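You operate a simulated robot arm through the tools that you are given. There is no shell and no other tool. Be economical: measure what you need, move in short steps, check, and stop when the job is done.

You run a simulated robot arm. Do the job below in one go: nothing can be reset, and whatever is moved stays where it is left.

JOB
Flush the filter into the grey tray: magnet out, drain until its window is clear, magnet back.
Fine: tray under the tap first; stand the magnet in the block's free hole; shut the tap before the magnet goes back. Over 40 C the pipes are hot: keep off them. Where these are worked on the way, their far stop is far enough and under half their travel is too little: drain tap.

The check looks at the end state, three seconds after you hand in, the way a careful person would. Anything else that was tipped, shoved, dropped, spilled or broken makes it a failure.

ROBOT AND FRAMES
A 7-joint arm with a two-finger parallel gripper, fixed in place. Base frame: the origin is at the foot of the arm, x ahead of it, y to its left, z up; the work surface is at about z = 750. Readings come in mm, rad, newtons and seconds.
With the tool pointing down near the work surface it reaches from about 200 to 680 mm from the base axis. Its first joint turns from -1.152 to 1.152 rad. Payload 2.4 kg.
The tool frame sits at the grasp point between the pads (the TCP): z along the fingers, y along the line on which they close. The tips reach 30 mm beyond it. Largest opening 94 mm; finger width 28, thickness 10; the body of the gripper, 50 by 96 mm, starts 55 mm behind the TCP.
Orientation is that of the tool frame in the base frame, as a unit quaternion [x, y, z, w]. With the fingers straight down and closing along the base's y, the tool's x points along the base's -x, its y along +y and its z along -z.

CONTROLS
- The arm moves only by the tool play_rows. Its argument "motion" is a list of rows, each an object of numbers (a shift or turn left out is 0, a gripper value left out holds the last): "x", "y", "z": the shift along the base's x, y, z in mm; "rx", "ry", "rz": the turn, a rotation vector about the base's x, y, z in rad; "grip": the gripper command, from -1 (fully open) to 1 (shut), values between in proportion. In form: [{"x": .., "y": .., "z": .., "rx": .., "ry": .., "rz": .., "grip": ..}, ...]. A call has 1 to 12 rows; each row shifts and turns the commanded pose from where the row before left it. A row lasts 0.2 s, in which the tool goes at most 50 mm and 0.15 rad; a call with a longer step from one row to the next is refused whole, and so is a gripper value outside its range. Where a pose cannot be reached the arm comes as near as it can. A force on the tool above 90 N (or 10 N above the force at the start of the call, whichever is more), or a blocked arm, ends the call early, and 0.2 s more pass. The fingers move at their own pace (about 153 mm/s each) and stop on an object; they squeeze with about 28 N. The grip force told is the motor's: it shows also when the fingers shut on nothing. Time passes only in rows, and 0.2 s behind the last, so rows that do not move let the fingers close. The reply holds the time, the measured pose of the TCP, the force on the tool along the base axes, the opening and the grip force, in the units named above and with some noise, with the torque about the TCP (base axes, N m) and any sound that the robot's microphone picked up.
- Cameras (640 x 400 px; columns grow to the right, rows downward): "scene" is fixed at [57, 503.8, 1439.3]; the picture's right is [-0.44, -0.90, 0.00], its down [-0.54, 0.27, -0.80] and it looks along [0.71, -0.35, -0.61] (base axes); focal length 214 px, centre (320, 200). "wrist" rides on the gripper at [76, 14, -103] in the tool frame; the picture's right is [-0.18, 0.98, 0.00], its down [-0.75, -0.14, -0.64] and it looks along [-0.63, -0.12, 0.77] (tool axes); focal length 243 px, centre (320, 200). There is no depth. A picture from a camera that has moved, and an enlarged one, comes with that camera's place and axes in the base frame and with its lens.
- grab_frame(camera): a new picture of that camera. No time passes.
- close_up(camera, box): a new picture of the part [left, top, right, bottom] of that camera's present view, enlarged. No time passes.
- finish_job(): hands the job in; it is judged then, once.

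Go step by step. Nothing tells you positions but the pictures and the camera data: compare them with the known pose of the tool, close in by small moves and look again before you grip or let go. The budget is 120 turns and 68 pictures, counting those below and the enlarged ones. Unless the task says otherwise, let go and move clear before handing in, and close with one line.

The tools are called after "Request:" as name(argument=value, ...) on one line, values as JSON. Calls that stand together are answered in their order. play_rows: Moves the arm, as the interface text tells. Its arguments: {"type":"object","properties":{"motion":{"type":"array"}},"required":["motion"]} The other tools are called the same way: grab_frame (camera) takes a picture; close_up (camera, box) takes an enlarged picture of a part of a camera's view; finish_job () hands the job in.

At the start:

```text
t: 0.0
tcp_pos: [379.3, 272.2, 1260.0]
ee_rot: [0.0, 1.0, 0.0, 0.0]
contact_force: [-0.3, -0.4, 0.6]
wrist_torque: [0.0, 0.02, 0.01]
opening: 94.0
finger_force: 0.0
```

scene: 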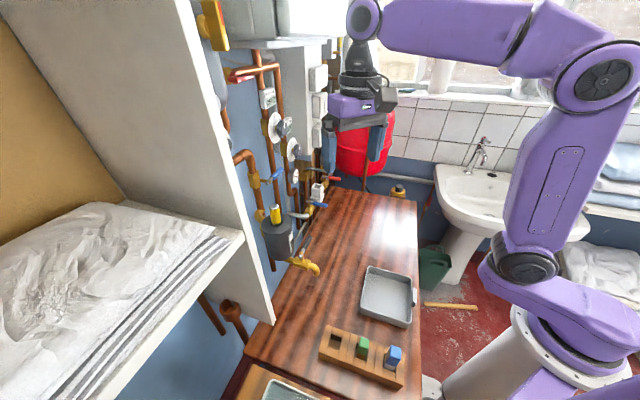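
wrist: 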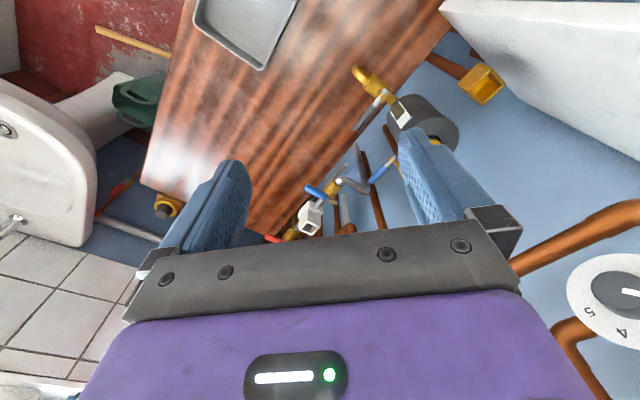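

I see a bench with a grey tray, a block with holes (green and blue pieces), and a wall of pipes with a black filter carrying a yellow-topped magnet and a yellow drain tap. I'll look closer at them first.

Request:
close_up(camera="scene", box=[220, 140, 360, 290])

Request:
close_up(camera="scene", box=[240, 250, 440, 400])

Request:
close_up(camera="scene", box=[190, 0, 350, 130])

Request:
close_up(camera="wrist", box=[250, 50, 520, 250])

```text
2.67 times, centred on (290, 215) of scene
camera zoom: at [57.0, 503.8, 1439.3], right [-0.44, -0.9, 0.0], down [-0.54, 0.27, -0.8], along [0.71, -0.35, -0.61], focal length 572 px, centre (400, 160)
```

zoom: 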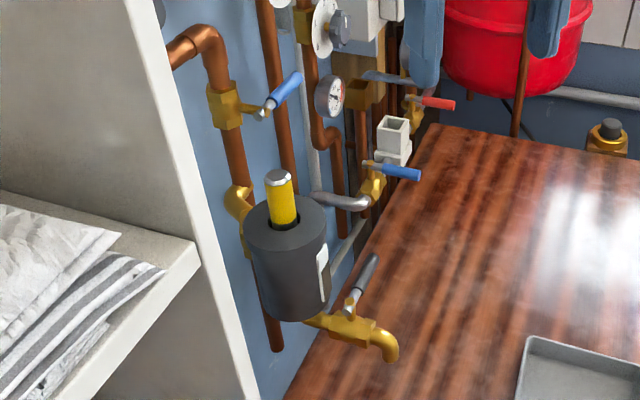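

```text
2.67 times, centred on (340, 325) of scene
camera zoom: at [57.0, 503.8, 1439.3], right [-0.44, -0.9, 0.0], down [-0.54, 0.27, -0.8], along [0.71, -0.35, -0.61], focal length 572 px, centre (267, -133)
```

zoom: 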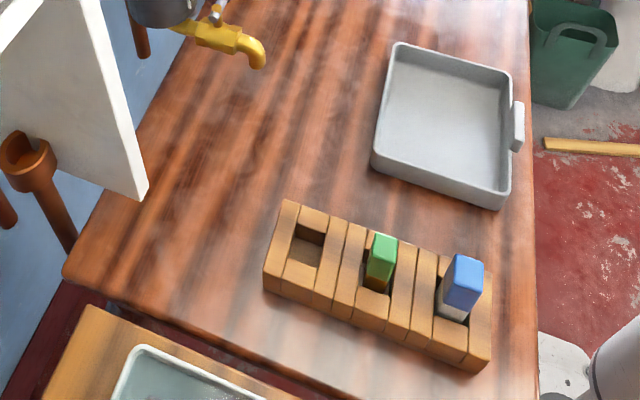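

```text
3.08 times, centred on (270, 65) of scene
camera zoom: at [57.0, 503.8, 1439.3], right [-0.44, -0.9, 0.0], down [-0.54, 0.27, -0.8], along [0.71, -0.35, -0.61], focal length 660 px, centre (474, 615)
```

zoom: 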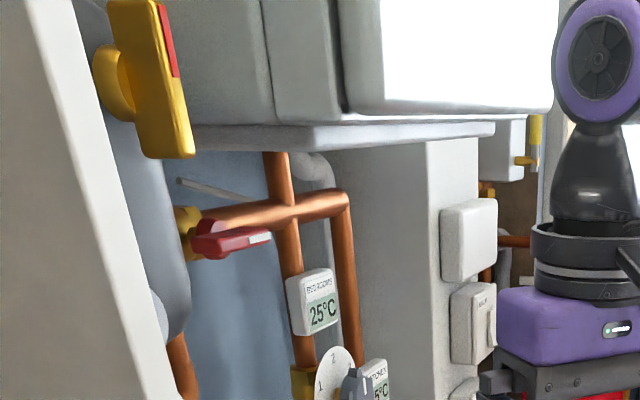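

```text
2.00 times, centred on (385, 150) of wrist
camera zoom: at [302.5, 286.7, 1364.4], right [0.18, 0.98, 0.0], down [0.75, -0.14, 0.64], along [0.63, -0.12, -0.77], focal length 485 px, centre (190, 300)
```

zoom: 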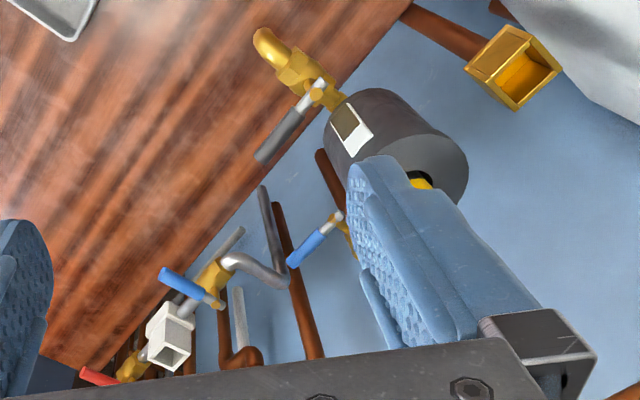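

The wall runs at about 45° in the base frame, with the tray at about (295,146), tap spout at about (418,337,850), filter top at about (482,423,1035) and block hole near (244,365). I'll turn the wrist to face the wall and look at the tray from above.

Request:
play_rows(motion=[{"x": -20, "y": -30, "z": -30, "rz": 0.131}, {"x": -20, "y": -30, "z": -30, "rz": 0.131}, {"x": -20, "y": -30, "z": -30, "rz": 0.131}, {"x": -20, "y": -30, "z": -30, "rz": 0.131}, {"x": -20, "y": -30, "z": -30, "rz": 0.131}, {"x": -10, "y": -10, "z": -30, "rz": 0.13}])

Request:
grab_frame(camera="wrist")

Request:
grab_frame(camera="scene")

```text
t: 1.4
tcp_pos: [269.0, 114.2, 1081.5]
ee_rot: [-0.384, 0.923, 0.0, 0.0]
contact_force: [0.4, -0.1, -0.2]
wrist_torque: [0.01, 0.01, 0.0]
opening: 94.0
finger_force: 0.0
```

```text
61 pictures are left
camera wrist: at [204.5, 70.4, 1185.2], right [-0.57, 0.82, 0.0], down [0.63, 0.43, 0.64], along [0.53, 0.36, -0.77], focal length 243 px, centre (320, 200)
```

wrist: 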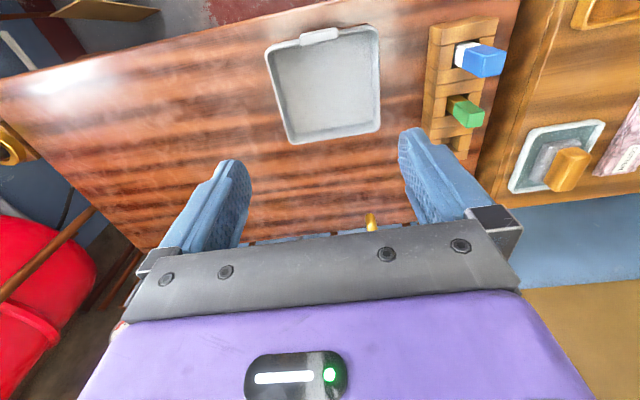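

```text
60 pictures are left
```

scene: 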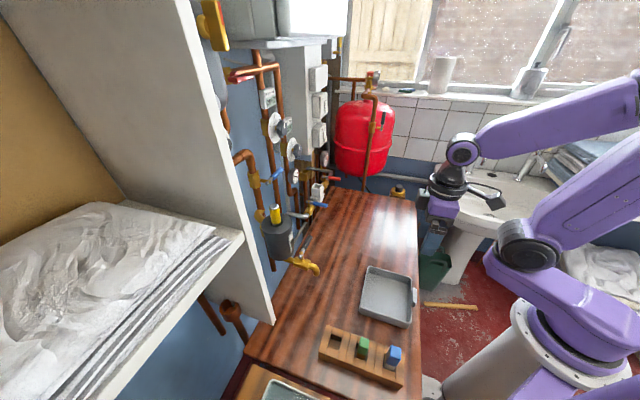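

Request:
close_up(camera="wrist", box=[240, 10, 400, 160])

Request:
close_up(camera="wrist", box=[400, 0, 540, 160])

```text
2.67 times, centred on (320, 85) of wrist
camera zoom: at [204.5, 70.4, 1185.2], right [-0.57, 0.82, 0.0], down [0.63, 0.43, 0.64], along [0.53, 0.36, -0.77], focal length 647 px, centre (320, 507)
```

zoom: 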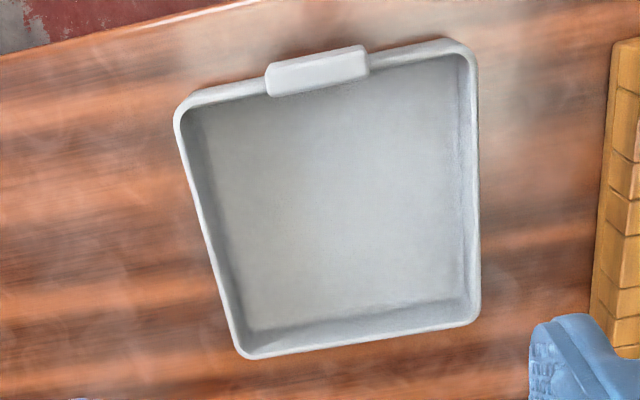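

```text
2.50 times, centred on (470, 80) of wrist
camera zoom: at [204.5, 70.4, 1185.2], right [-0.57, 0.82, 0.0], down [0.63, 0.43, 0.64], along [0.53, 0.36, -0.77], focal length 606 px, centre (-55, 500)
```

zoom: 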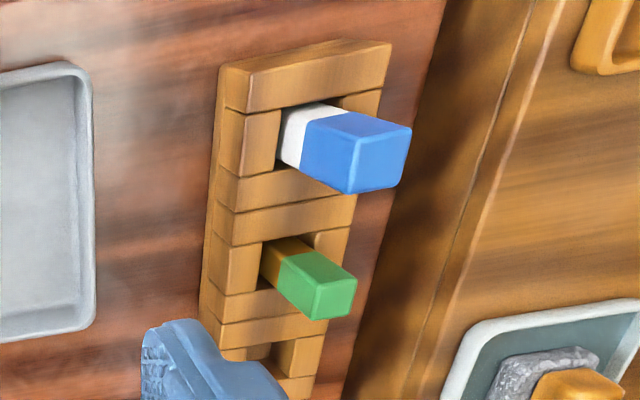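

The tray's handle is a short bar along the rim on the robot side, near (236,95). I'll turn the wrist so that the fingers close across it, and come down over it partway.

Request:
play_rows(motion=[{"x": -3, "y": -2, "z": -15, "rz": -0.143}, {"x": -3, "y": -2, "z": -15, "rz": -0.143}, {"x": -3, "y": -2, "z": -15, "rz": -0.143}, {"x": -3, "y": -2, "z": -15, "rz": -0.143}, {"x": -3, "y": -2, "z": -15, "rz": -0.143}, {"x": -3, "y": -2, "z": -15, "rz": -0.143}, {"x": -3, "y": -2, "z": -15, "rz": -0.143}, {"x": -3, "y": -2, "z": -15, "rz": -0.143}, {"x": -3, "y": -1, "z": -15, "rz": -0.143}, {"x": -3, "y": -1, "z": -15, "rz": -0.143}, {"x": -3, "y": -1, "z": -15, "rz": -0.144}])

Request:
grab_frame(camera="wrist")

```text
t: 3.8
tcp_pos: [236.2, 92.2, 915.5]
ee_rot: [0.386, 0.923, 0.0, 0.0]
contact_force: [-0.6, 0.1, 0.7]
wrist_torque: [0.01, 0.0, 0.03]
opening: 93.8
finger_force: 0.1
```

```text
57 pictures are left
camera wrist: at [191.5, 156.7, 1019.4], right [0.83, 0.56, 0.0], down [0.43, -0.64, 0.64], along [0.36, -0.53, -0.77], focal length 243 px, centre (320, 200)
```

wrist: 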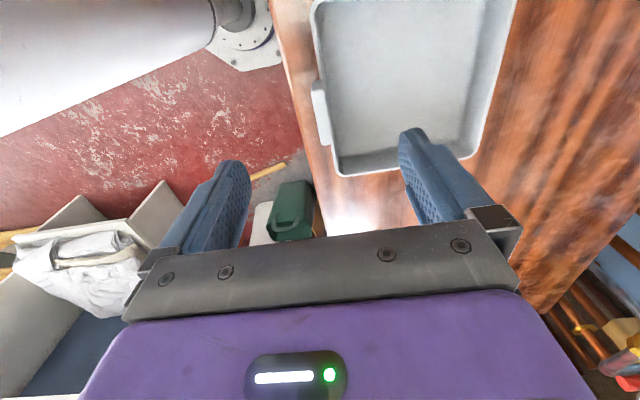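

The handle reads at about (238,92), right under the tool. I'll descend and close on it.

Request:
play_rows(motion=[{"x": 1, "z": -40}, {"x": 1, "z": -40}, {"z": -35}, {"grip": 0.4}, {"grip": 0.6}, {"grip": 1}, {}, {}])

Request:
grab_frame(camera="wrist")

Request:
close_up(camera="scene", box=[320, 220, 480, 340])

```text
t: 5.6
tcp_pos: [236.9, 93.3, 799.4]
ee_rot: [0.385, 0.923, 0.0, 0.0]
contact_force: [0.2, 0.1, -0.6]
wrist_torque: [-0.03, 0.05, -0.03]
opening: 15.8
finger_force: 27.5
```

```text
56 pictures are left
camera wrist: at [193.4, 157.2, 903.4], right [0.83, 0.56, 0.0], down [0.43, -0.63, 0.64], along [0.36, -0.53, -0.77], focal length 243 px, centre (320, 200)
```

wrist: 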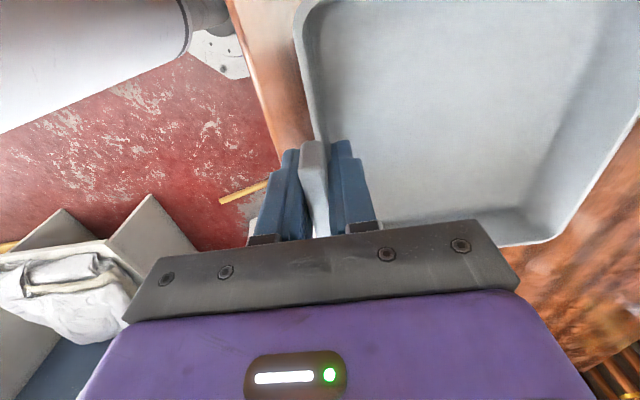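

```text
3.33 times, centred on (400, 280) of scene
camera zoom: at [57.0, 503.8, 1439.2], right [-0.44, -0.9, 0.0], down [-0.54, 0.27, -0.8], along [0.71, -0.35, -0.61], focal length 715 px, centre (53, -67)
```

zoom: 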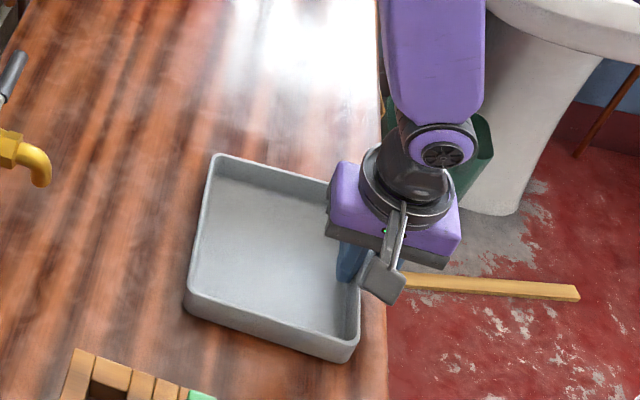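

The handle is held at 16 mm opening. I'll slide the tray along the bench toward the tap in small steps.

Request:
play_rows(motion=[{"z": 1, "x": 5, "y": 8}, {"x": 11, "y": 16.5}, {"x": 11, "y": 16.5}, {"x": 11, "y": 16.5}, {"x": 11, "y": 16.5}, {"x": 11, "y": 16.5}])

Request:
grab_frame(camera="scene")

```text
t: 7.0
tcp_pos: [298.3, 182.7, 802.0]
ee_rot: [0.384, 0.923, -0.001, 0.0]
contact_force: [-0.3, -0.5, -2.4]
wrist_torque: [-0.07, 0.06, 0.01]
opening: 15.9
finger_force: 27.8
```

```text
54 pictures are left
```

scene: 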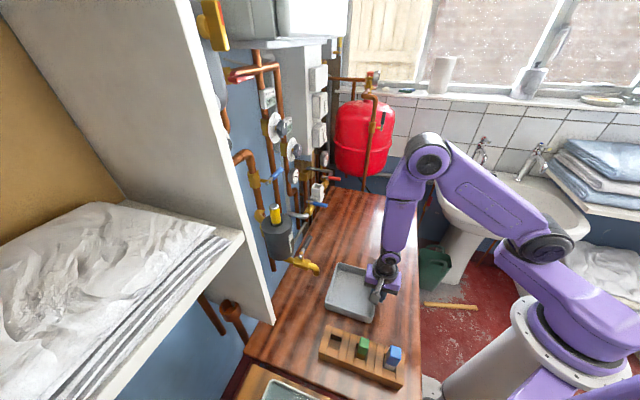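

Request:
play_rows(motion=[{"x": 11, "y": 14.5}, {"x": 11, "y": 14.5}, {"x": 11, "y": 15}, {"x": 11, "y": 15}, {"x": 11, "y": 15}, {"x": 11, "y": 15}])

Request:
close_up(camera="scene", box=[240, 200, 440, 400])

Request:
grab_frame(camera="wrist")

```text
t: 8.4
tcp_pos: [362.7, 270.7, 801.9]
ee_rot: [0.385, 0.923, 0.0, 0.0]
contact_force: [-0.5, -0.2, -1.4]
wrist_torque: [-0.06, 0.06, -0.02]
opening: 15.5
finger_force: 28.4
```

```text
2.00 times, centred on (340, 300) of scene
camera zoom: at [57.0, 503.8, 1439.2], right [-0.44, -0.9, 0.0], down [-0.54, 0.27, -0.8], along [0.71, -0.35, -0.61], focal length 429 px, centre (280, 0)
```

zoom: 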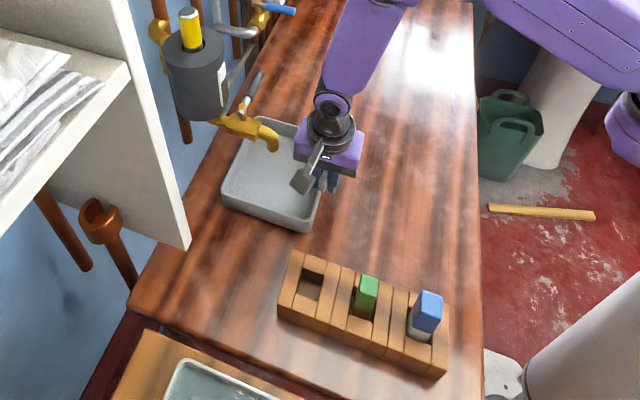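

```text
52 pictures are left
camera wrist: at [319.0, 336.0, 906.3], right [0.83, 0.56, 0.0], down [0.43, -0.63, 0.64], along [0.36, -0.53, -0.77], focal length 243 px, centre (320, 200)
```

wrist: 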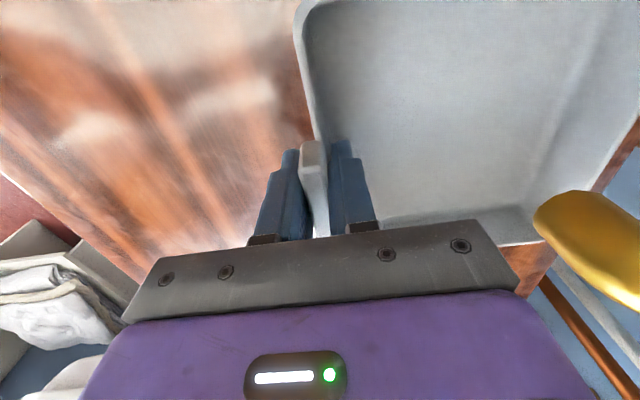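

The tray now sits centred under the spout (about p=531 toward the wall, q=60 along it). I'll let go with a small opening and lift straight up.

Request:
play_rows(motion=[{"grip": 0.3}, {}, {"z": 20}, {"z": 40}, {"z": 40, "x": -10, "y": -10}, {"z": 50, "x": -20, "y": -20}, {"z": 50, "x": -20, "y": -20}, {"z": 50}])

Request:
close_up(camera="scene", box=[200, 100, 420, 350])

```text
refused: row 6 steps farther than a row can; nothing moved
```

```text
1.60 times, centred on (310, 225) of scene
camera zoom: at [57.0, 503.8, 1439.2], right [-0.44, -0.9, 0.0], down [-0.54, 0.27, -0.8], along [0.71, -0.35, -0.61], focal length 343 px, centre (336, 160)
```

zoom: 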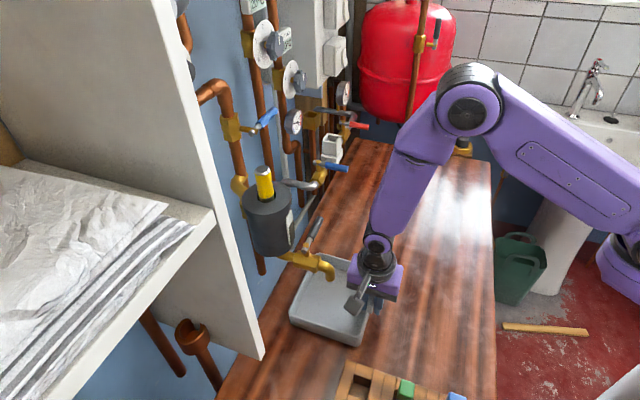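

Request:
play_rows(motion=[{"grip": 0.3}, {}, {"z": 20}, {"z": 40}, {"z": 40, "x": -10, "y": -10}, {"z": 40, "x": -15, "y": -15, "rz": 0.14}, {"z": 40, "x": -15, "y": -15, "rz": 0.14}, {"z": 40, "rz": 0.14}, {"z": 30, "rz": 0.14}, {"z": 30, "rz": 0.14, "grip": -1}, {"z": 30, "rz": 0.14}, {"rz": 0.14}])

Request:
grab_frame(camera="wrist")

Request:
grab_frame(camera="scene")

```text
t: 11.0
tcp_pos: [326.5, 232.0, 1110.7]
ee_rot: [-0.097, 0.995, -0.001, 0.001]
contact_force: [0.5, -0.7, 0.3]
wrist_torque: [0.03, 0.0, -0.06]
opening: 93.7
finger_force: 0.0
```

```text
50 pictures are left
camera wrist: at [247.5, 232.3, 1214.5], right [-0.01, 1.0, 0.0], down [0.77, 0.01, 0.64], along [0.64, 0.01, -0.77], focal length 243 px, centre (320, 200)
```

wrist: 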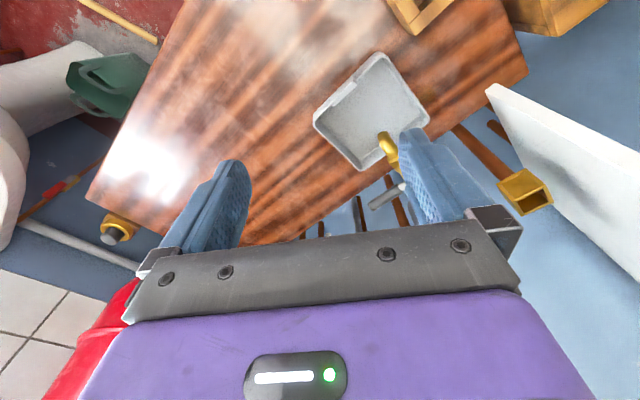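

```text
49 pictures are left
```

scene: 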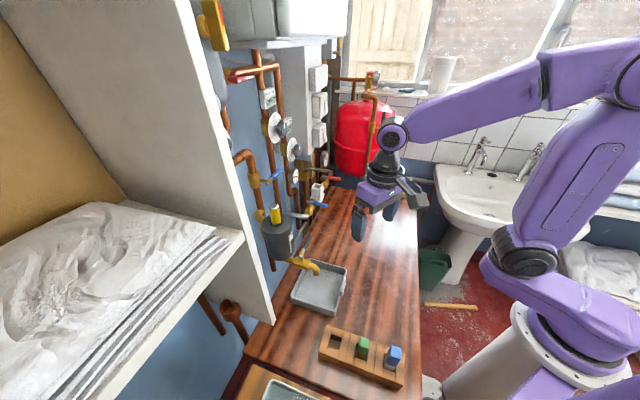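

The tray is placed. Next I'll face the wall squarely and tilt the tool toward it, to see the filter and its magnet.

Request:
play_rows(motion=[{"rz": 0.147, "y": 10, "z": 15}, {"rz": 0.147, "y": 10, "z": 15}, {"rz": 0.147, "y": 10, "z": 15}, {"rz": 0.147, "y": 10, "z": 15}, {"rx": 0.0884, "ry": -0.0884}, {"rx": 0.0884, "ry": -0.0884}, {"rx": 0.0884, "ry": -0.0884}, {"rx": 0.0884, "ry": -0.0884}])

Request:
grab_frame(camera="wrist")

```text
t: 12.8
tcp_pos: [323.2, 272.6, 1172.3]
ee_rot: [-0.369, 0.896, 0.095, 0.228]
contact_force: [0.1, 0.2, 0.0]
wrist_torque: [-0.02, 0.03, 0.0]
opening: 93.8
finger_force: 0.0
```

```text
48 pictures are left
camera wrist: at [230.2, 202.0, 1226.9], right [-0.58, 0.81, 0.09], down [0.35, 0.15, 0.92], along [0.74, 0.57, -0.37], focal length 243 px, centre (320, 200)
```

wrist: 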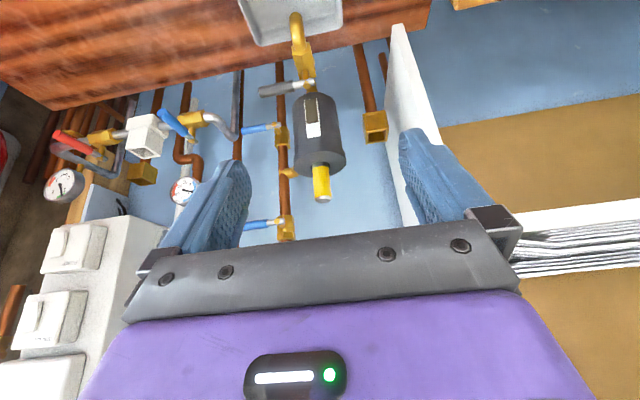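

Request:
close_up(camera="wrist", box=[230, 60, 410, 240])

Request:
close_up(camera="scene", box=[230, 150, 340, 260])

```text
2.22 times, centred on (320, 150) of wrist
camera zoom: at [230.2, 202.0, 1226.9], right [-0.58, 0.81, 0.09], down [0.35, 0.15, 0.92], along [0.74, 0.57, -0.37], focal length 539 px, centre (320, 311)
```

zoom: 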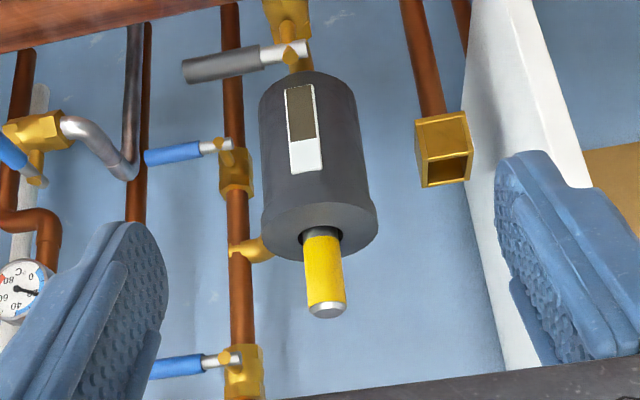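

```text
3.64 times, centred on (285, 205) of scene
camera zoom: at [57.0, 503.8, 1439.3], right [-0.44, -0.9, 0.0], down [-0.54, 0.27, -0.8], along [0.71, -0.35, -0.61], focal length 780 px, centre (447, 182)
```

zoom: 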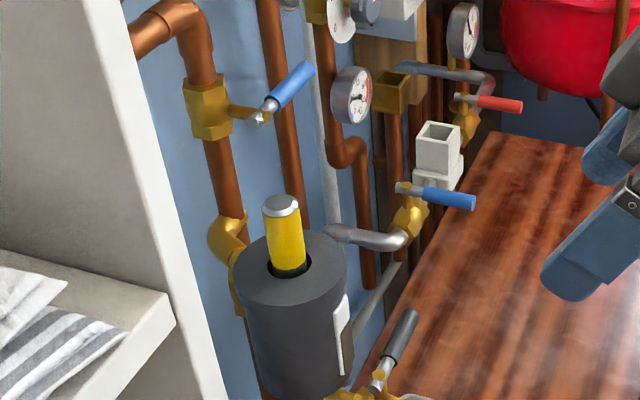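

The magnet is a round yellow rod with a grey cap; its top is at about (502,417,1088) and the filter top is at about 1022. I'll approach part-way, tilted and aligned with it, and check again.

Request:
play_rows(motion=[{"x": 29, "y": 20.3, "z": -10}, {"x": 29, "y": 20.3, "z": -10}, {"x": 29, "y": 20.3, "z": -20}, {"x": 28.3, "y": 20.4, "z": -20}])

Request:
grab_frame(camera="wrist")

Request:
close_up(camera="scene", box=[220, 120, 360, 260])

```text
t: 13.8
tcp_pos: [437.1, 354.9, 1108.9]
ee_rot: [-0.369, 0.896, 0.096, 0.227]
contact_force: [-0.5, -0.3, -0.2]
wrist_torque: [-0.03, -0.03, 0.01]
opening: 94.2
finger_force: 0.1
```

```text
45 pictures are left
camera wrist: at [345.0, 283.5, 1163.8], right [-0.58, 0.81, 0.09], down [0.35, 0.15, 0.92], along [0.74, 0.57, -0.37], focal length 243 px, centre (320, 200)
```

wrist: 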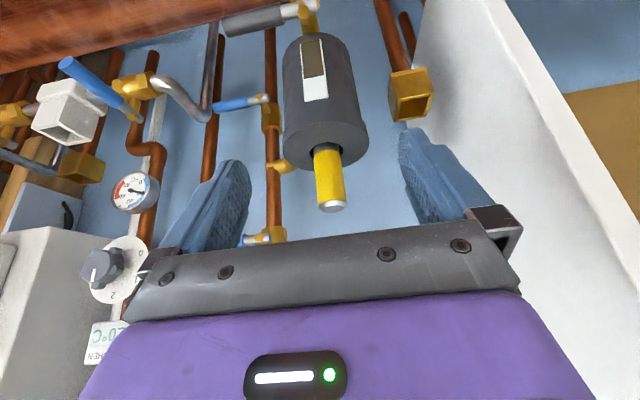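

```text
2.86 times, centred on (290, 190) of scene
camera zoom: at [57.0, 503.8, 1439.2], right [-0.44, -0.9, 0.0], down [-0.54, 0.27, -0.8], along [0.71, -0.35, -0.61], focal length 613 px, centre (406, 229)
```

zoom: 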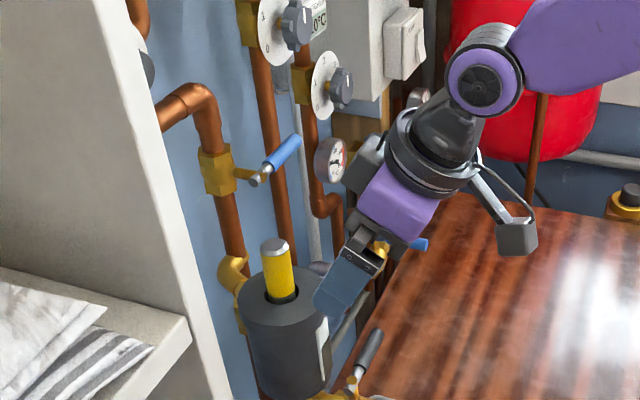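

The magnet fix repeats at (503,418). Next I go in straddling it with the open fingers.

Request:
play_rows(motion=[{"x": 22, "y": 21, "z": -8}, {"x": 22, "y": 21, "z": -12}, {"x": 22, "y": 21, "z": -20}])

Request:
grab_frame(camera="wrist")

Request:
close_up(camera="scene", box=[220, 120, 360, 260])

```text
t: 14.6
tcp_pos: [503.6, 417.6, 1070.8]
ee_rot: [-0.368, 0.896, 0.095, 0.227]
contact_force: [0.4, 0.3, 0.2]
wrist_torque: [0.03, -0.02, 0.02]
opening: 94.1
finger_force: 0.0
```

```text
43 pictures are left
camera wrist: at [411.0, 346.7, 1125.8], right [-0.58, 0.81, 0.09], down [0.35, 0.15, 0.92], along [0.74, 0.56, -0.37], focal length 243 px, centre (320, 200)
```

wrist: 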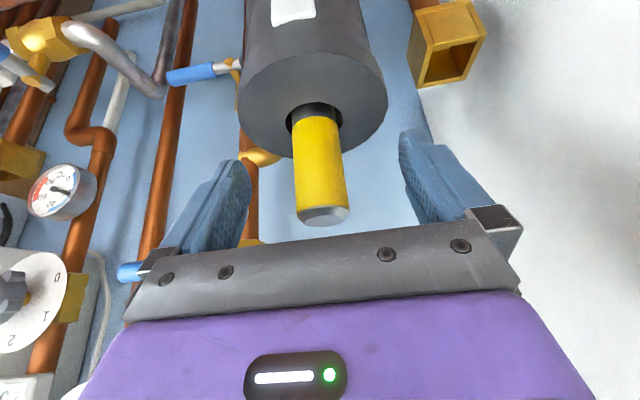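

```text
2.86 times, centred on (290, 190) of scene
camera zoom: at [57.0, 503.8, 1439.2], right [-0.44, -0.9, 0.0], down [-0.54, 0.27, -0.8], along [0.71, -0.35, -0.61], focal length 613 px, centre (406, 229)
```

zoom: 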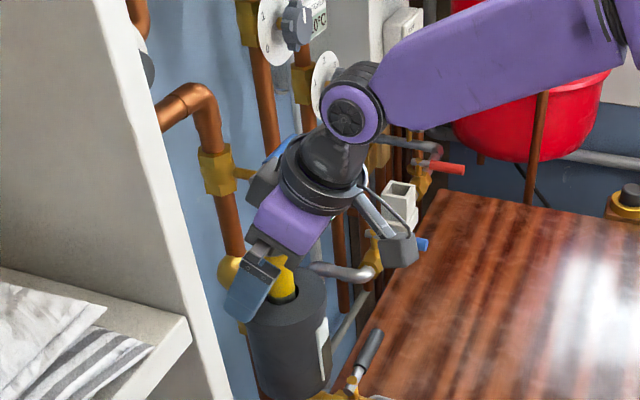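

Aligned. I'll close on the magnet.

Request:
play_rows(motion=[{"grip": 0.2}, {"grip": 0.6}, {"grip": 1}, {}, {}])

```text
t: 15.8
tcp_pos: [502.9, 416.5, 1070.0]
ee_rot: [-0.368, 0.896, 0.095, 0.229]
contact_force: [0.0, 0.1, -0.5]
wrist_torque: [0.01, -0.05, 0.02]
opening: 28.1
finger_force: 27.9
```

Gripped at 28 mm. I'll pull straight up slowly.

Request:
play_rows(motion=[{"z": 8}, {"z": 10}, {"z": 12}, {"z": 15}, {"z": 15}, {"z": 15}, {"z": 15}, {"z": 15}])

Request:
close_up(camera="scene", box=[220, 90, 360, 250])

Request:
grab_frame(camera="wrist")

```text
t: 17.6
tcp_pos: [506.9, 415.8, 1176.2]
ee_rot: [-0.369, 0.896, 0.095, 0.227]
contact_force: [0.0, -0.5, -1.8]
wrist_torque: [0.0, 0.03, -0.02]
opening: 27.7
finger_force: 28.1
```

```text
2.50 times, centred on (290, 170) of scene
camera zoom: at [57.0, 503.8, 1439.2], right [-0.44, -0.9, 0.0], down [-0.54, 0.27, -0.8], along [0.71, -0.35, -0.61], focal length 536 px, centre (395, 275)
```

zoom: 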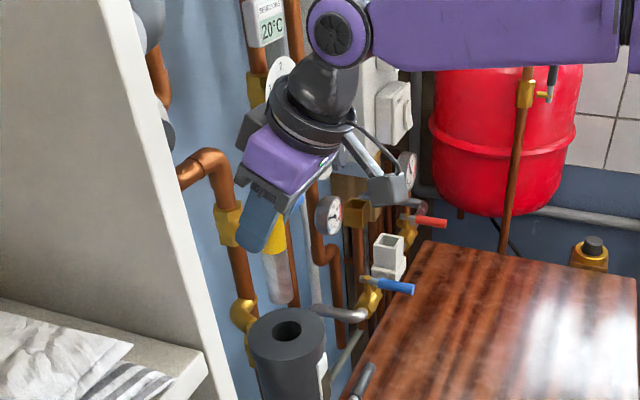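

```text
40 pictures are left
camera wrist: at [413.2, 345.8, 1231.3], right [-0.58, 0.81, 0.09], down [0.35, 0.15, 0.92], along [0.74, 0.56, -0.37], focal length 243 px, centre (320, 200)
```

wrist: 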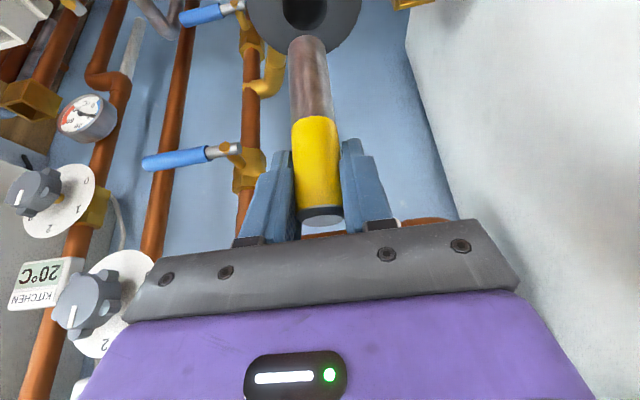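

The magnet is out: a rod roughly 130 mm long, with its bottom about 115 mm below the TCP. I'll back off from the wall and carry it to just short of the block for a look.

Request:
play_rows(motion=[{"x": -28, "y": -28, "z": 5}, {"x": -28, "y": -28}, {"x": -28, "y": -28}, {"x": -28, "y": -28}, {"x": -28, "y": -28}, {"x": -26, "y": 20, "z": -10}, {"x": -26, "y": 20, "z": -10}, {"x": -26, "y": 20, "z": -10}, {"x": -26, "y": 20, "z": -10}])

Request:
grab_frame(camera="wrist")

Request:
grab_frame(camera="scene")

```text
t: 19.6
tcp_pos: [263.8, 356.9, 1141.3]
ee_rot: [-0.368, 0.897, 0.095, 0.227]
contact_force: [-0.2, -0.1, -0.5]
wrist_torque: [0.0, -0.01, 0.0]
opening: 27.7
finger_force: 28.2
```

```text
39 pictures are left
camera wrist: at [170.7, 286.1, 1196.5], right [-0.58, 0.81, 0.09], down [0.35, 0.15, 0.92], along [0.74, 0.56, -0.37], focal length 243 px, centre (320, 200)
```

wrist: 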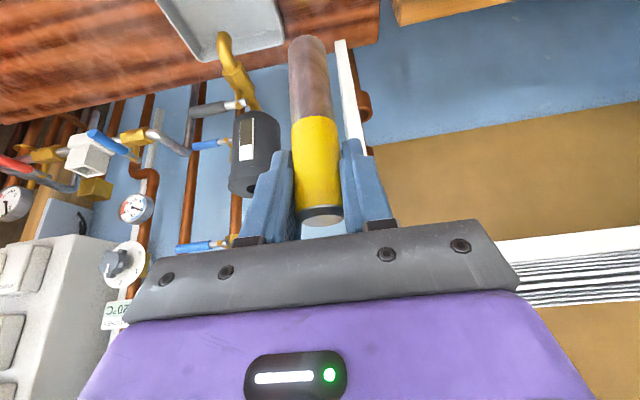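

```text
38 pictures are left
```

scene: 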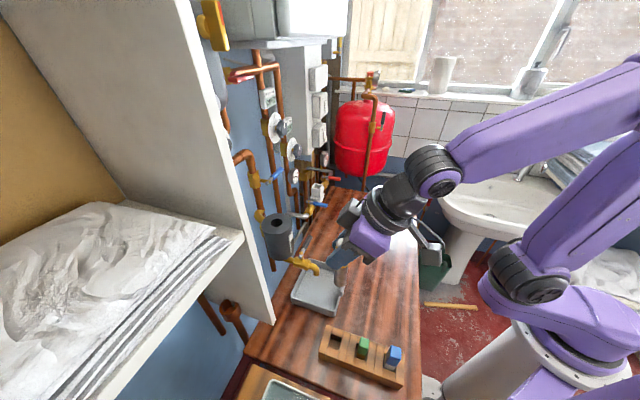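

The block isn't in the wrist view from here. I'll step back and lower, clear of the block, so the wrist camera can see its free hole.

Request:
play_rows(motion=[{"x": -10, "y": -29, "z": -25}, {"x": -10, "y": -29, "z": -35}, {"x": -10, "y": -29, "z": -35}, {"x": -10, "y": -29, "z": -35}, {"x": -10, "y": -29, "z": -35}])

Request:
grab_frame(camera="wrist")

Request:
close_up(camera="scene", box=[310, 310, 420, 400])

```text
t: 21.0
tcp_pos: [268.5, 182.0, 977.2]
ee_rot: [-0.27, 0.931, 0.07, 0.236]
contact_force: [0.1, -0.7, -1.4]
wrist_torque: [-0.02, 0.01, 0.01]
opening: 27.2
finger_force: 27.4
stopped in row 5: the arm was blocked; the commanded pose is now the measured one
```

```text
37 pictures are left
camera wrist: at [162.8, 132.5, 1032.2], right [-0.39, 0.92, 0.09], down [0.38, 0.07, 0.92], along [0.84, 0.39, -0.37], focal length 243 px, centre (320, 200)
```

wrist: 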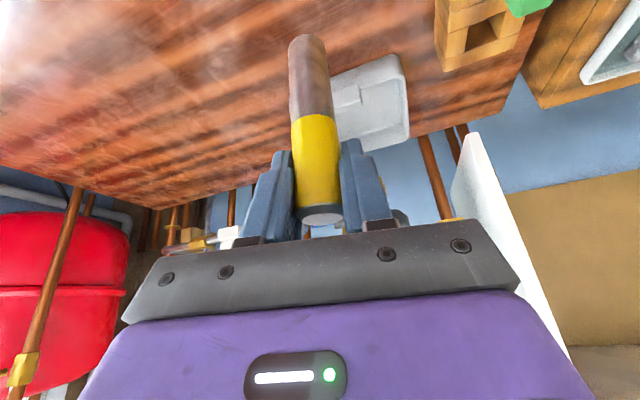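

```text
4.44 times, centred on (365, 355) of scene
camera zoom: at [57.1, 503.7, 1439.3], right [-0.44, -0.9, 0.0], down [-0.54, 0.27, -0.8], along [0.71, -0.35, -0.61], focal length 953 px, centre (120, -489)
```

zoom: 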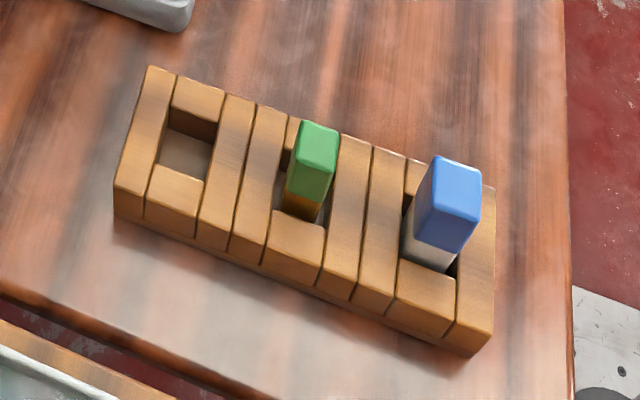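

The arm reached a joint stop at the end and yawed a little, but the magnet is still vertical. Two views put the hole mouth at about (239,370,802), so I'll go above it.

Request:
play_rows(motion=[{"x": -6, "y": 37.6, "z": 5}, {"x": -6, "y": 37.6, "z": 5}, {"x": -6, "y": 37.6}, {"x": -6, "y": 37.6}, {"x": -5.5, "y": 37.6, "z": -10}, {}])

Request:
grab_frame(camera="wrist")

Request:
close_up(camera="scene", box=[290, 270, 420, 390])

```text
t: 22.4
tcp_pos: [235.6, 370.4, 978.1]
ee_rot: [-0.27, 0.931, 0.069, 0.236]
contact_force: [-0.2, 0.2, -1.5]
wrist_torque: [0.0, 0.03, 0.01]
opening: 27.4
finger_force: 28.4
```

```text
35 pictures are left
camera wrist: at [130.6, 320.3, 1033.2], right [-0.39, 0.92, 0.09], down [0.38, 0.07, 0.92], along [0.84, 0.39, -0.37], focal length 243 px, centre (320, 200)
```

wrist: 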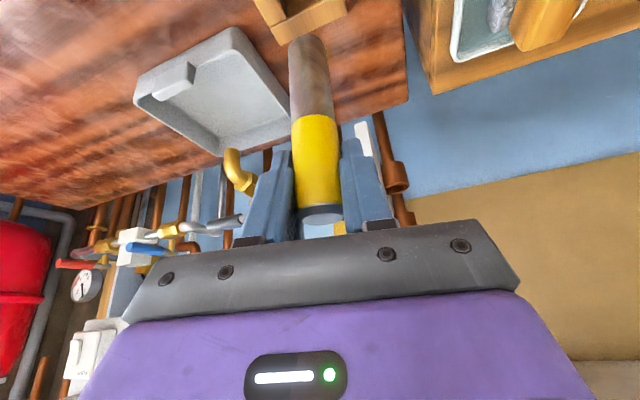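

```text
3.33 times, centred on (355, 330) of scene
camera zoom: at [57.0, 503.8, 1439.2], right [-0.44, -0.9, 0.0], down [-0.54, 0.27, -0.8], along [0.71, -0.35, -0.61], focal length 715 px, centre (203, -233)
```

zoom: 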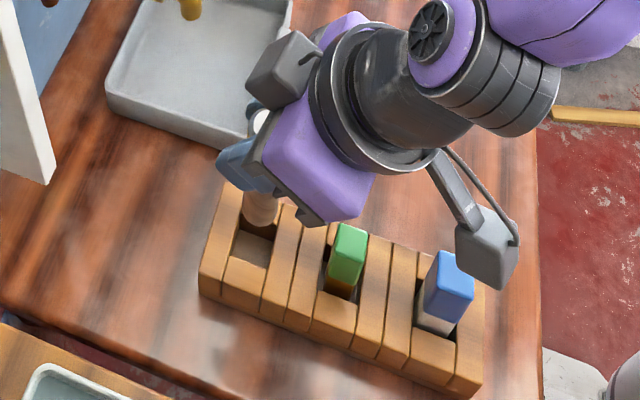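

Request:
play_rows(motion=[{"x": 3, "z": -15}, {"z": -20}])

Request:
close_up(camera="wrist", box=[220, 0, 420, 140])

Request:
close_up(camera="scene", box=[310, 290, 410, 390])

```text
t: 23.0
tcp_pos: [238.7, 371.3, 942.0]
ee_rot: [-0.271, 0.93, 0.071, 0.236]
contact_force: [0.1, 0.4, -0.8]
wrist_torque: [-0.04, -0.02, -0.01]
opening: 27.1
finger_force: 28.1
```

```text
2.86 times, centred on (320, 70) of wrist
camera zoom: at [134.0, 321.9, 997.1], right [-0.39, 0.92, 0.09], down [0.38, 0.07, 0.92], along [0.84, 0.4, -0.37], focal length 693 px, centre (320, 571)
```

zoom: 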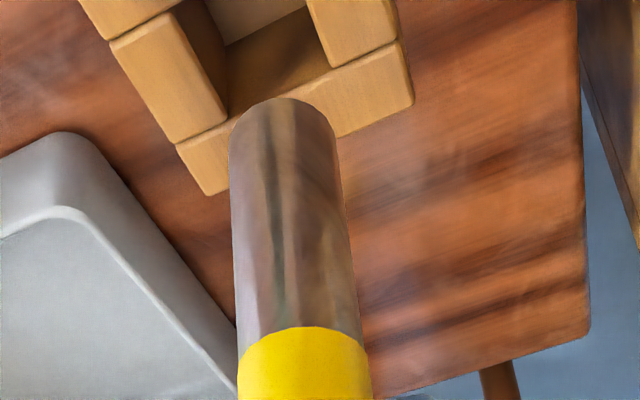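

```text
4.00 times, centred on (360, 340) of scene
camera zoom: at [57.0, 503.8, 1439.2], right [-0.44, -0.9, 0.0], down [-0.54, 0.27, -0.8], along [0.71, -0.35, -0.61], focal length 858 px, centre (160, -360)
```

zoom: 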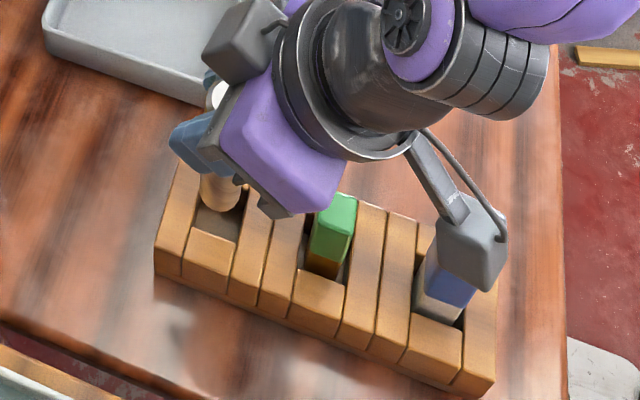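

The rod's tip is centred on the hole in both views. To keep the camera housing away from the blue piece I'll yaw a little about the rod's axis, then lower in steps.

Request:
play_rows(motion=[{"rz": -0.12}, {"rz": -0.12}, {"rz": -0.12}, {}, {"z": -12}, {"z": -12}])

Request:
close_up(camera="scene", box=[310, 290, 410, 390])

Request:
grab_frame(camera="wrist")

```text
t: 24.4
tcp_pos: [240.1, 369.9, 916.8]
ee_rot: [-0.099, 0.964, 0.026, 0.245]
contact_force: [0.5, 0.2, -2.0]
wrist_torque: [-0.02, -0.02, 0.01]
opening: 27.2
finger_force: 28.0
```

```text
4.00 times, centred on (360, 340) of scene
camera zoom: at [57.0, 503.8, 1439.2], right [-0.44, -0.9, 0.0], down [-0.54, 0.27, -0.8], along [0.71, -0.35, -0.61], focal length 858 px, centre (160, -360)
```

zoom: 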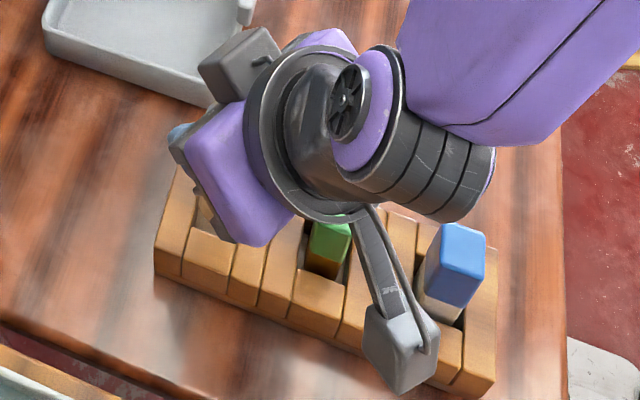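

```text
30 pictures are left
camera wrist: at [123.8, 361.1, 973.0], right [-0.04, 0.99, 0.09], down [0.38, -0.07, 0.92], along [0.92, 0.07, -0.37], focal length 243 px, centre (320, 200)
```

wrist: 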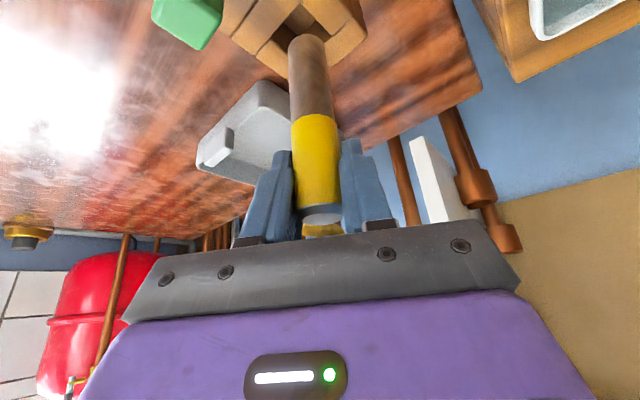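

Request:
play_rows(motion=[{"z": -8}, {"z": -8}, {"z": -8}])

Request:
close_up(camera="wrist", box=[200, 0, 420, 140])

```text
t: 25.2
tcp_pos: [242.5, 372.0, 892.9]
ee_rot: [-0.101, 0.964, 0.027, 0.244]
contact_force: [-1.5, -1.4, -1.1]
wrist_torque: [-0.19, 0.07, 0.01]
opening: 27.3
finger_force: 28.0
```

```text
2.86 times, centred on (310, 70) of wrist
camera zoom: at [125.7, 362.4, 948.7], right [-0.04, 0.99, 0.09], down [0.38, -0.07, 0.92], along [0.92, 0.07, -0.37], focal length 693 px, centre (349, 571)
```

zoom: 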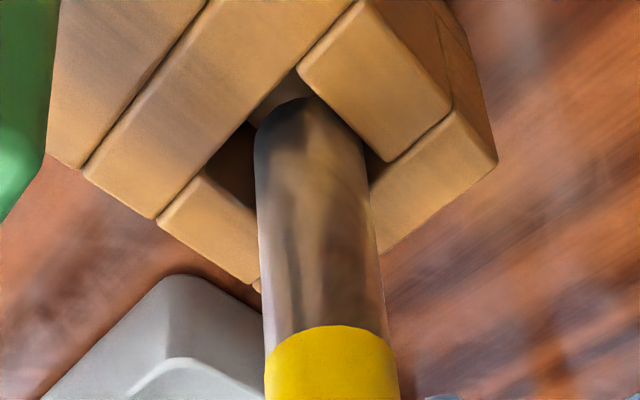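

The rod has entered the hole and lightly touches the far side. I'll ease it back 2 mm and lower further.

Request:
play_rows(motion=[{"x": -2, "y": -1.5}, {"z": -6}, {"z": -6}, {"z": -5}])

```text
t: 26.2
tcp_pos: [237.9, 368.1, 877.7]
ee_rot: [-0.099, 0.964, 0.027, 0.245]
contact_force: [-0.3, 0.5, -1.7]
wrist_torque: [0.02, 0.02, -0.01]
opening: 27.2
finger_force: 27.8
```

Request:
play_rows(motion=[{"z": -4}, {"z": -4}, {"z": -4}])

Request:
close_up(camera="scene", box=[310, 290, 410, 390])

```text
t: 27.0
tcp_pos: [240.8, 370.6, 866.5]
ee_rot: [-0.098, 0.964, 0.027, 0.248]
contact_force: [1.8, -7.0, 27.3]
wrist_torque: [-0.32, 0.01, 0.03]
opening: 27.3
finger_force: 27.8
```

```text
4.00 times, centred on (360, 340) of scene
camera zoom: at [56.8, 503.3, 1439.4], right [-0.44, -0.9, 0.0], down [-0.54, 0.27, -0.8], along [0.71, -0.35, -0.61], focal length 858 px, centre (160, -360)
```

zoom: 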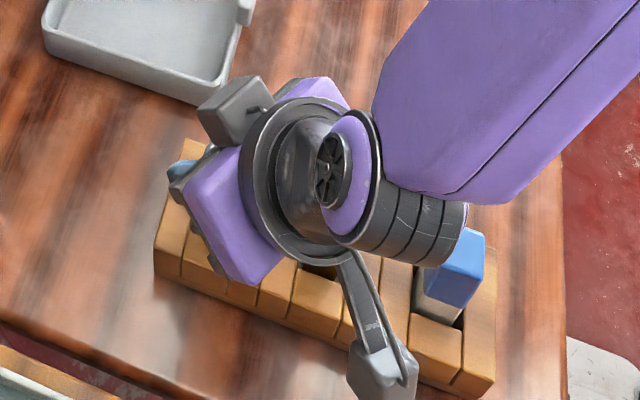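

It's seated (27 N up). I'll relieve the push, open moderately, and check before leaving.

Request:
play_rows(motion=[{"z": 2}, {"grip": 0.2}, {"grip": 0}, {}])

Request:
grab_frame(camera="wrist")

```text
t: 28.0
tcp_pos: [237.8, 368.3, 866.9]
ee_rot: [-0.099, 0.964, 0.027, 0.245]
contact_force: [0.1, 0.4, -0.2]
wrist_torque: [0.01, -0.01, 0.0]
opening: 46.8
finger_force: 0.1
```

```text
27 pictures are left
camera wrist: at [122.5, 359.8, 922.0], right [-0.04, 0.99, 0.09], down [0.38, -0.07, 0.92], along [0.92, 0.07, -0.37], focal length 243 px, centre (320, 200)
```

wrist: 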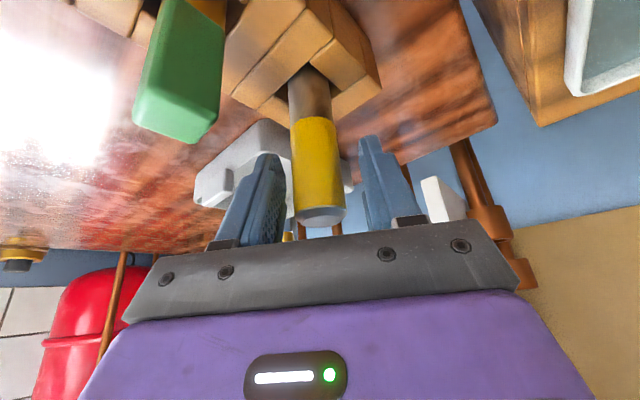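

The rod stands freely in the hole. I'll withdraw along the fingers' line, rise, and head over to the tap side while turning back toward the wall.

Request:
play_rows(motion=[{"x": -14, "y": -3, "z": 26}, {"x": -14, "y": -3, "z": 26}, {"x": -14, "y": -3, "z": 26}, {"x": -10, "y": -10, "z": 40}, {"x": 10, "y": -15, "z": 40, "rz": 0.1}, {"x": 30, "y": -15, "z": 10, "rz": 0.1, "grip": 1}, {"x": 40, "y": -15, "rz": 0.1}, {"x": 40, "y": -15, "rz": 0.1}, {"x": 40, "y": -10, "rz": 0.1}, {"x": 40, "y": -5, "rz": 0.073}, {"x": 35, "y": -5}])

Request:
grab_frame(camera="wrist")

Request:
grab_frame(camera="scene")

```text
t: 30.4
tcp_pos: [420.9, 270.2, 1036.2]
ee_rot: [-0.368, 0.897, 0.095, 0.228]
contact_force: [-0.2, -0.1, 0.8]
wrist_torque: [-0.01, 0.02, 0.0]
opening: 0.0
finger_force: 28.2
```

```text
26 pictures are left
camera wrist: at [328.8, 199.3, 1090.7], right [-0.57, 0.81, 0.09], down [0.35, 0.15, 0.92], along [0.74, 0.56, -0.37], focal length 243 px, centre (320, 200)
```

wrist: 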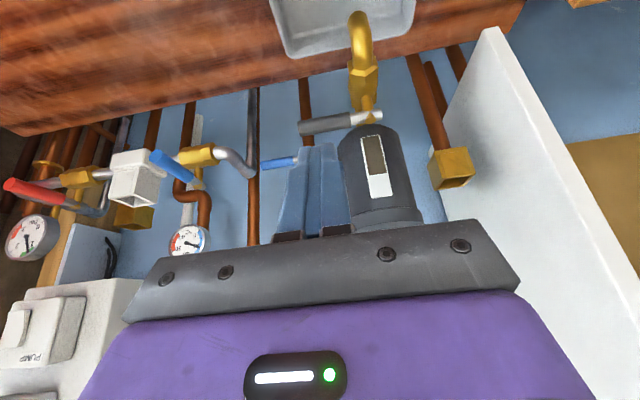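

```text
25 pictures are left
```

scene: 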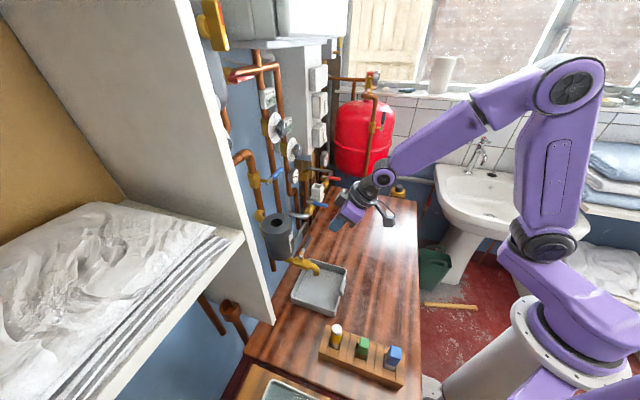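

Request:
close_up(camera="wrist", box=[260, 20, 440, 160])

Request:
close_up(camera="scene", box=[260, 200, 380, 320])

```text
2.86 times, centred on (350, 90) of wrist
camera zoom: at [328.8, 199.3, 1090.7], right [-0.57, 0.81, 0.09], down [0.35, 0.15, 0.92], along [0.74, 0.56, -0.37], focal length 693 px, centre (234, 514)
```

zoom: 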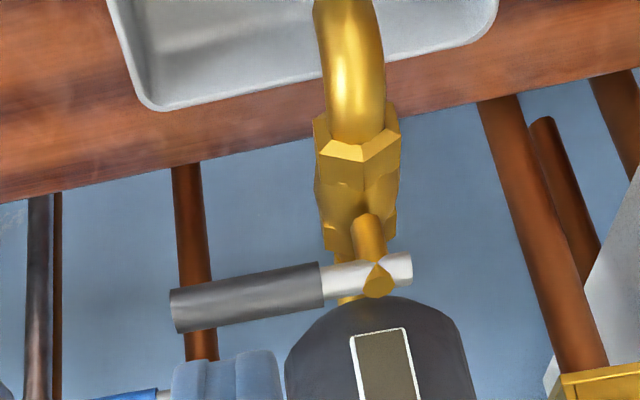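

```text
3.33 times, centred on (320, 260) of scene
camera zoom: at [57.0, 503.8, 1439.3], right [-0.44, -0.9, 0.0], down [-0.54, 0.27, -0.8], along [0.71, -0.35, -0.61], focal length 715 px, centre (320, 0)
```

zoom: 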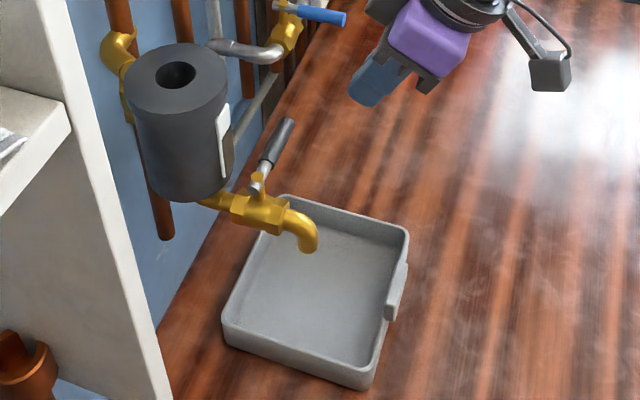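

The tap lever lies along the wall (+q): pivot at about (457,371), handle end at about (508,317), z≈920, with the filter behind its pivot. It can only swing out toward the room, so I'll bring the closed fingers in behind the handle from above.

Request:
play_rows(motion=[{"x": 20, "y": 10, "z": -5, "rz": 0.1}, {"x": 20, "y": 15, "z": -5, "rz": 0.1}, {"x": 20, "y": 15, "z": -5, "rz": 0.1}, {"x": 20, "y": 18, "z": -5, "rz": 0.1}, {"x": 18, "y": 18, "z": -6}])

Request:
close_up(camera="scene", box=[240, 170, 380, 290])

Request:
grab_frame(camera="wrist")

```text
t: 31.6
tcp_pos: [523.0, 343.9, 1008.0]
ee_rot: [-0.539, 0.805, 0.138, 0.204]
contact_force: [1.1, -0.4, -0.7]
wrist_torque: [0.03, 0.02, 0.02]
opening: 0.0
finger_force: 27.9
```

```text
3.33 times, centred on (310, 230) of scene
camera zoom: at [57.0, 503.7, 1439.3], right [-0.44, -0.9, 0.0], down [-0.54, 0.27, -0.8], along [0.71, -0.35, -0.61], focal length 715 px, centre (353, 100)
```

zoom: 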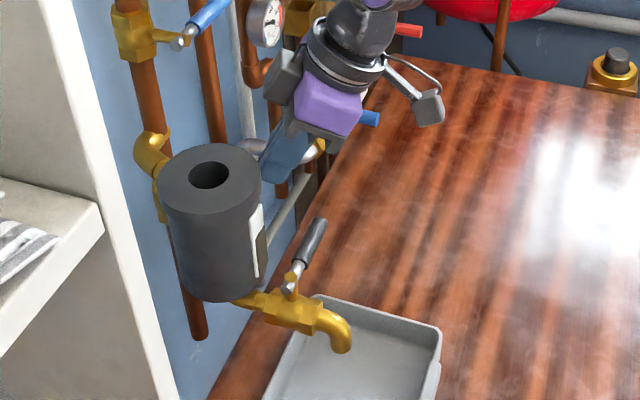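

```text
21 pictures are left
camera wrist: at [466.2, 243.7, 1062.9], right [-0.85, 0.52, 0.09], down [0.27, 0.27, 0.92], along [0.46, 0.81, -0.37], focal length 243 px, centre (320, 200)
```

wrist: 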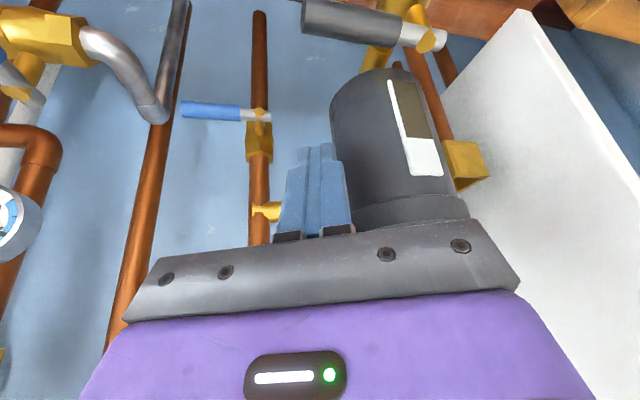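

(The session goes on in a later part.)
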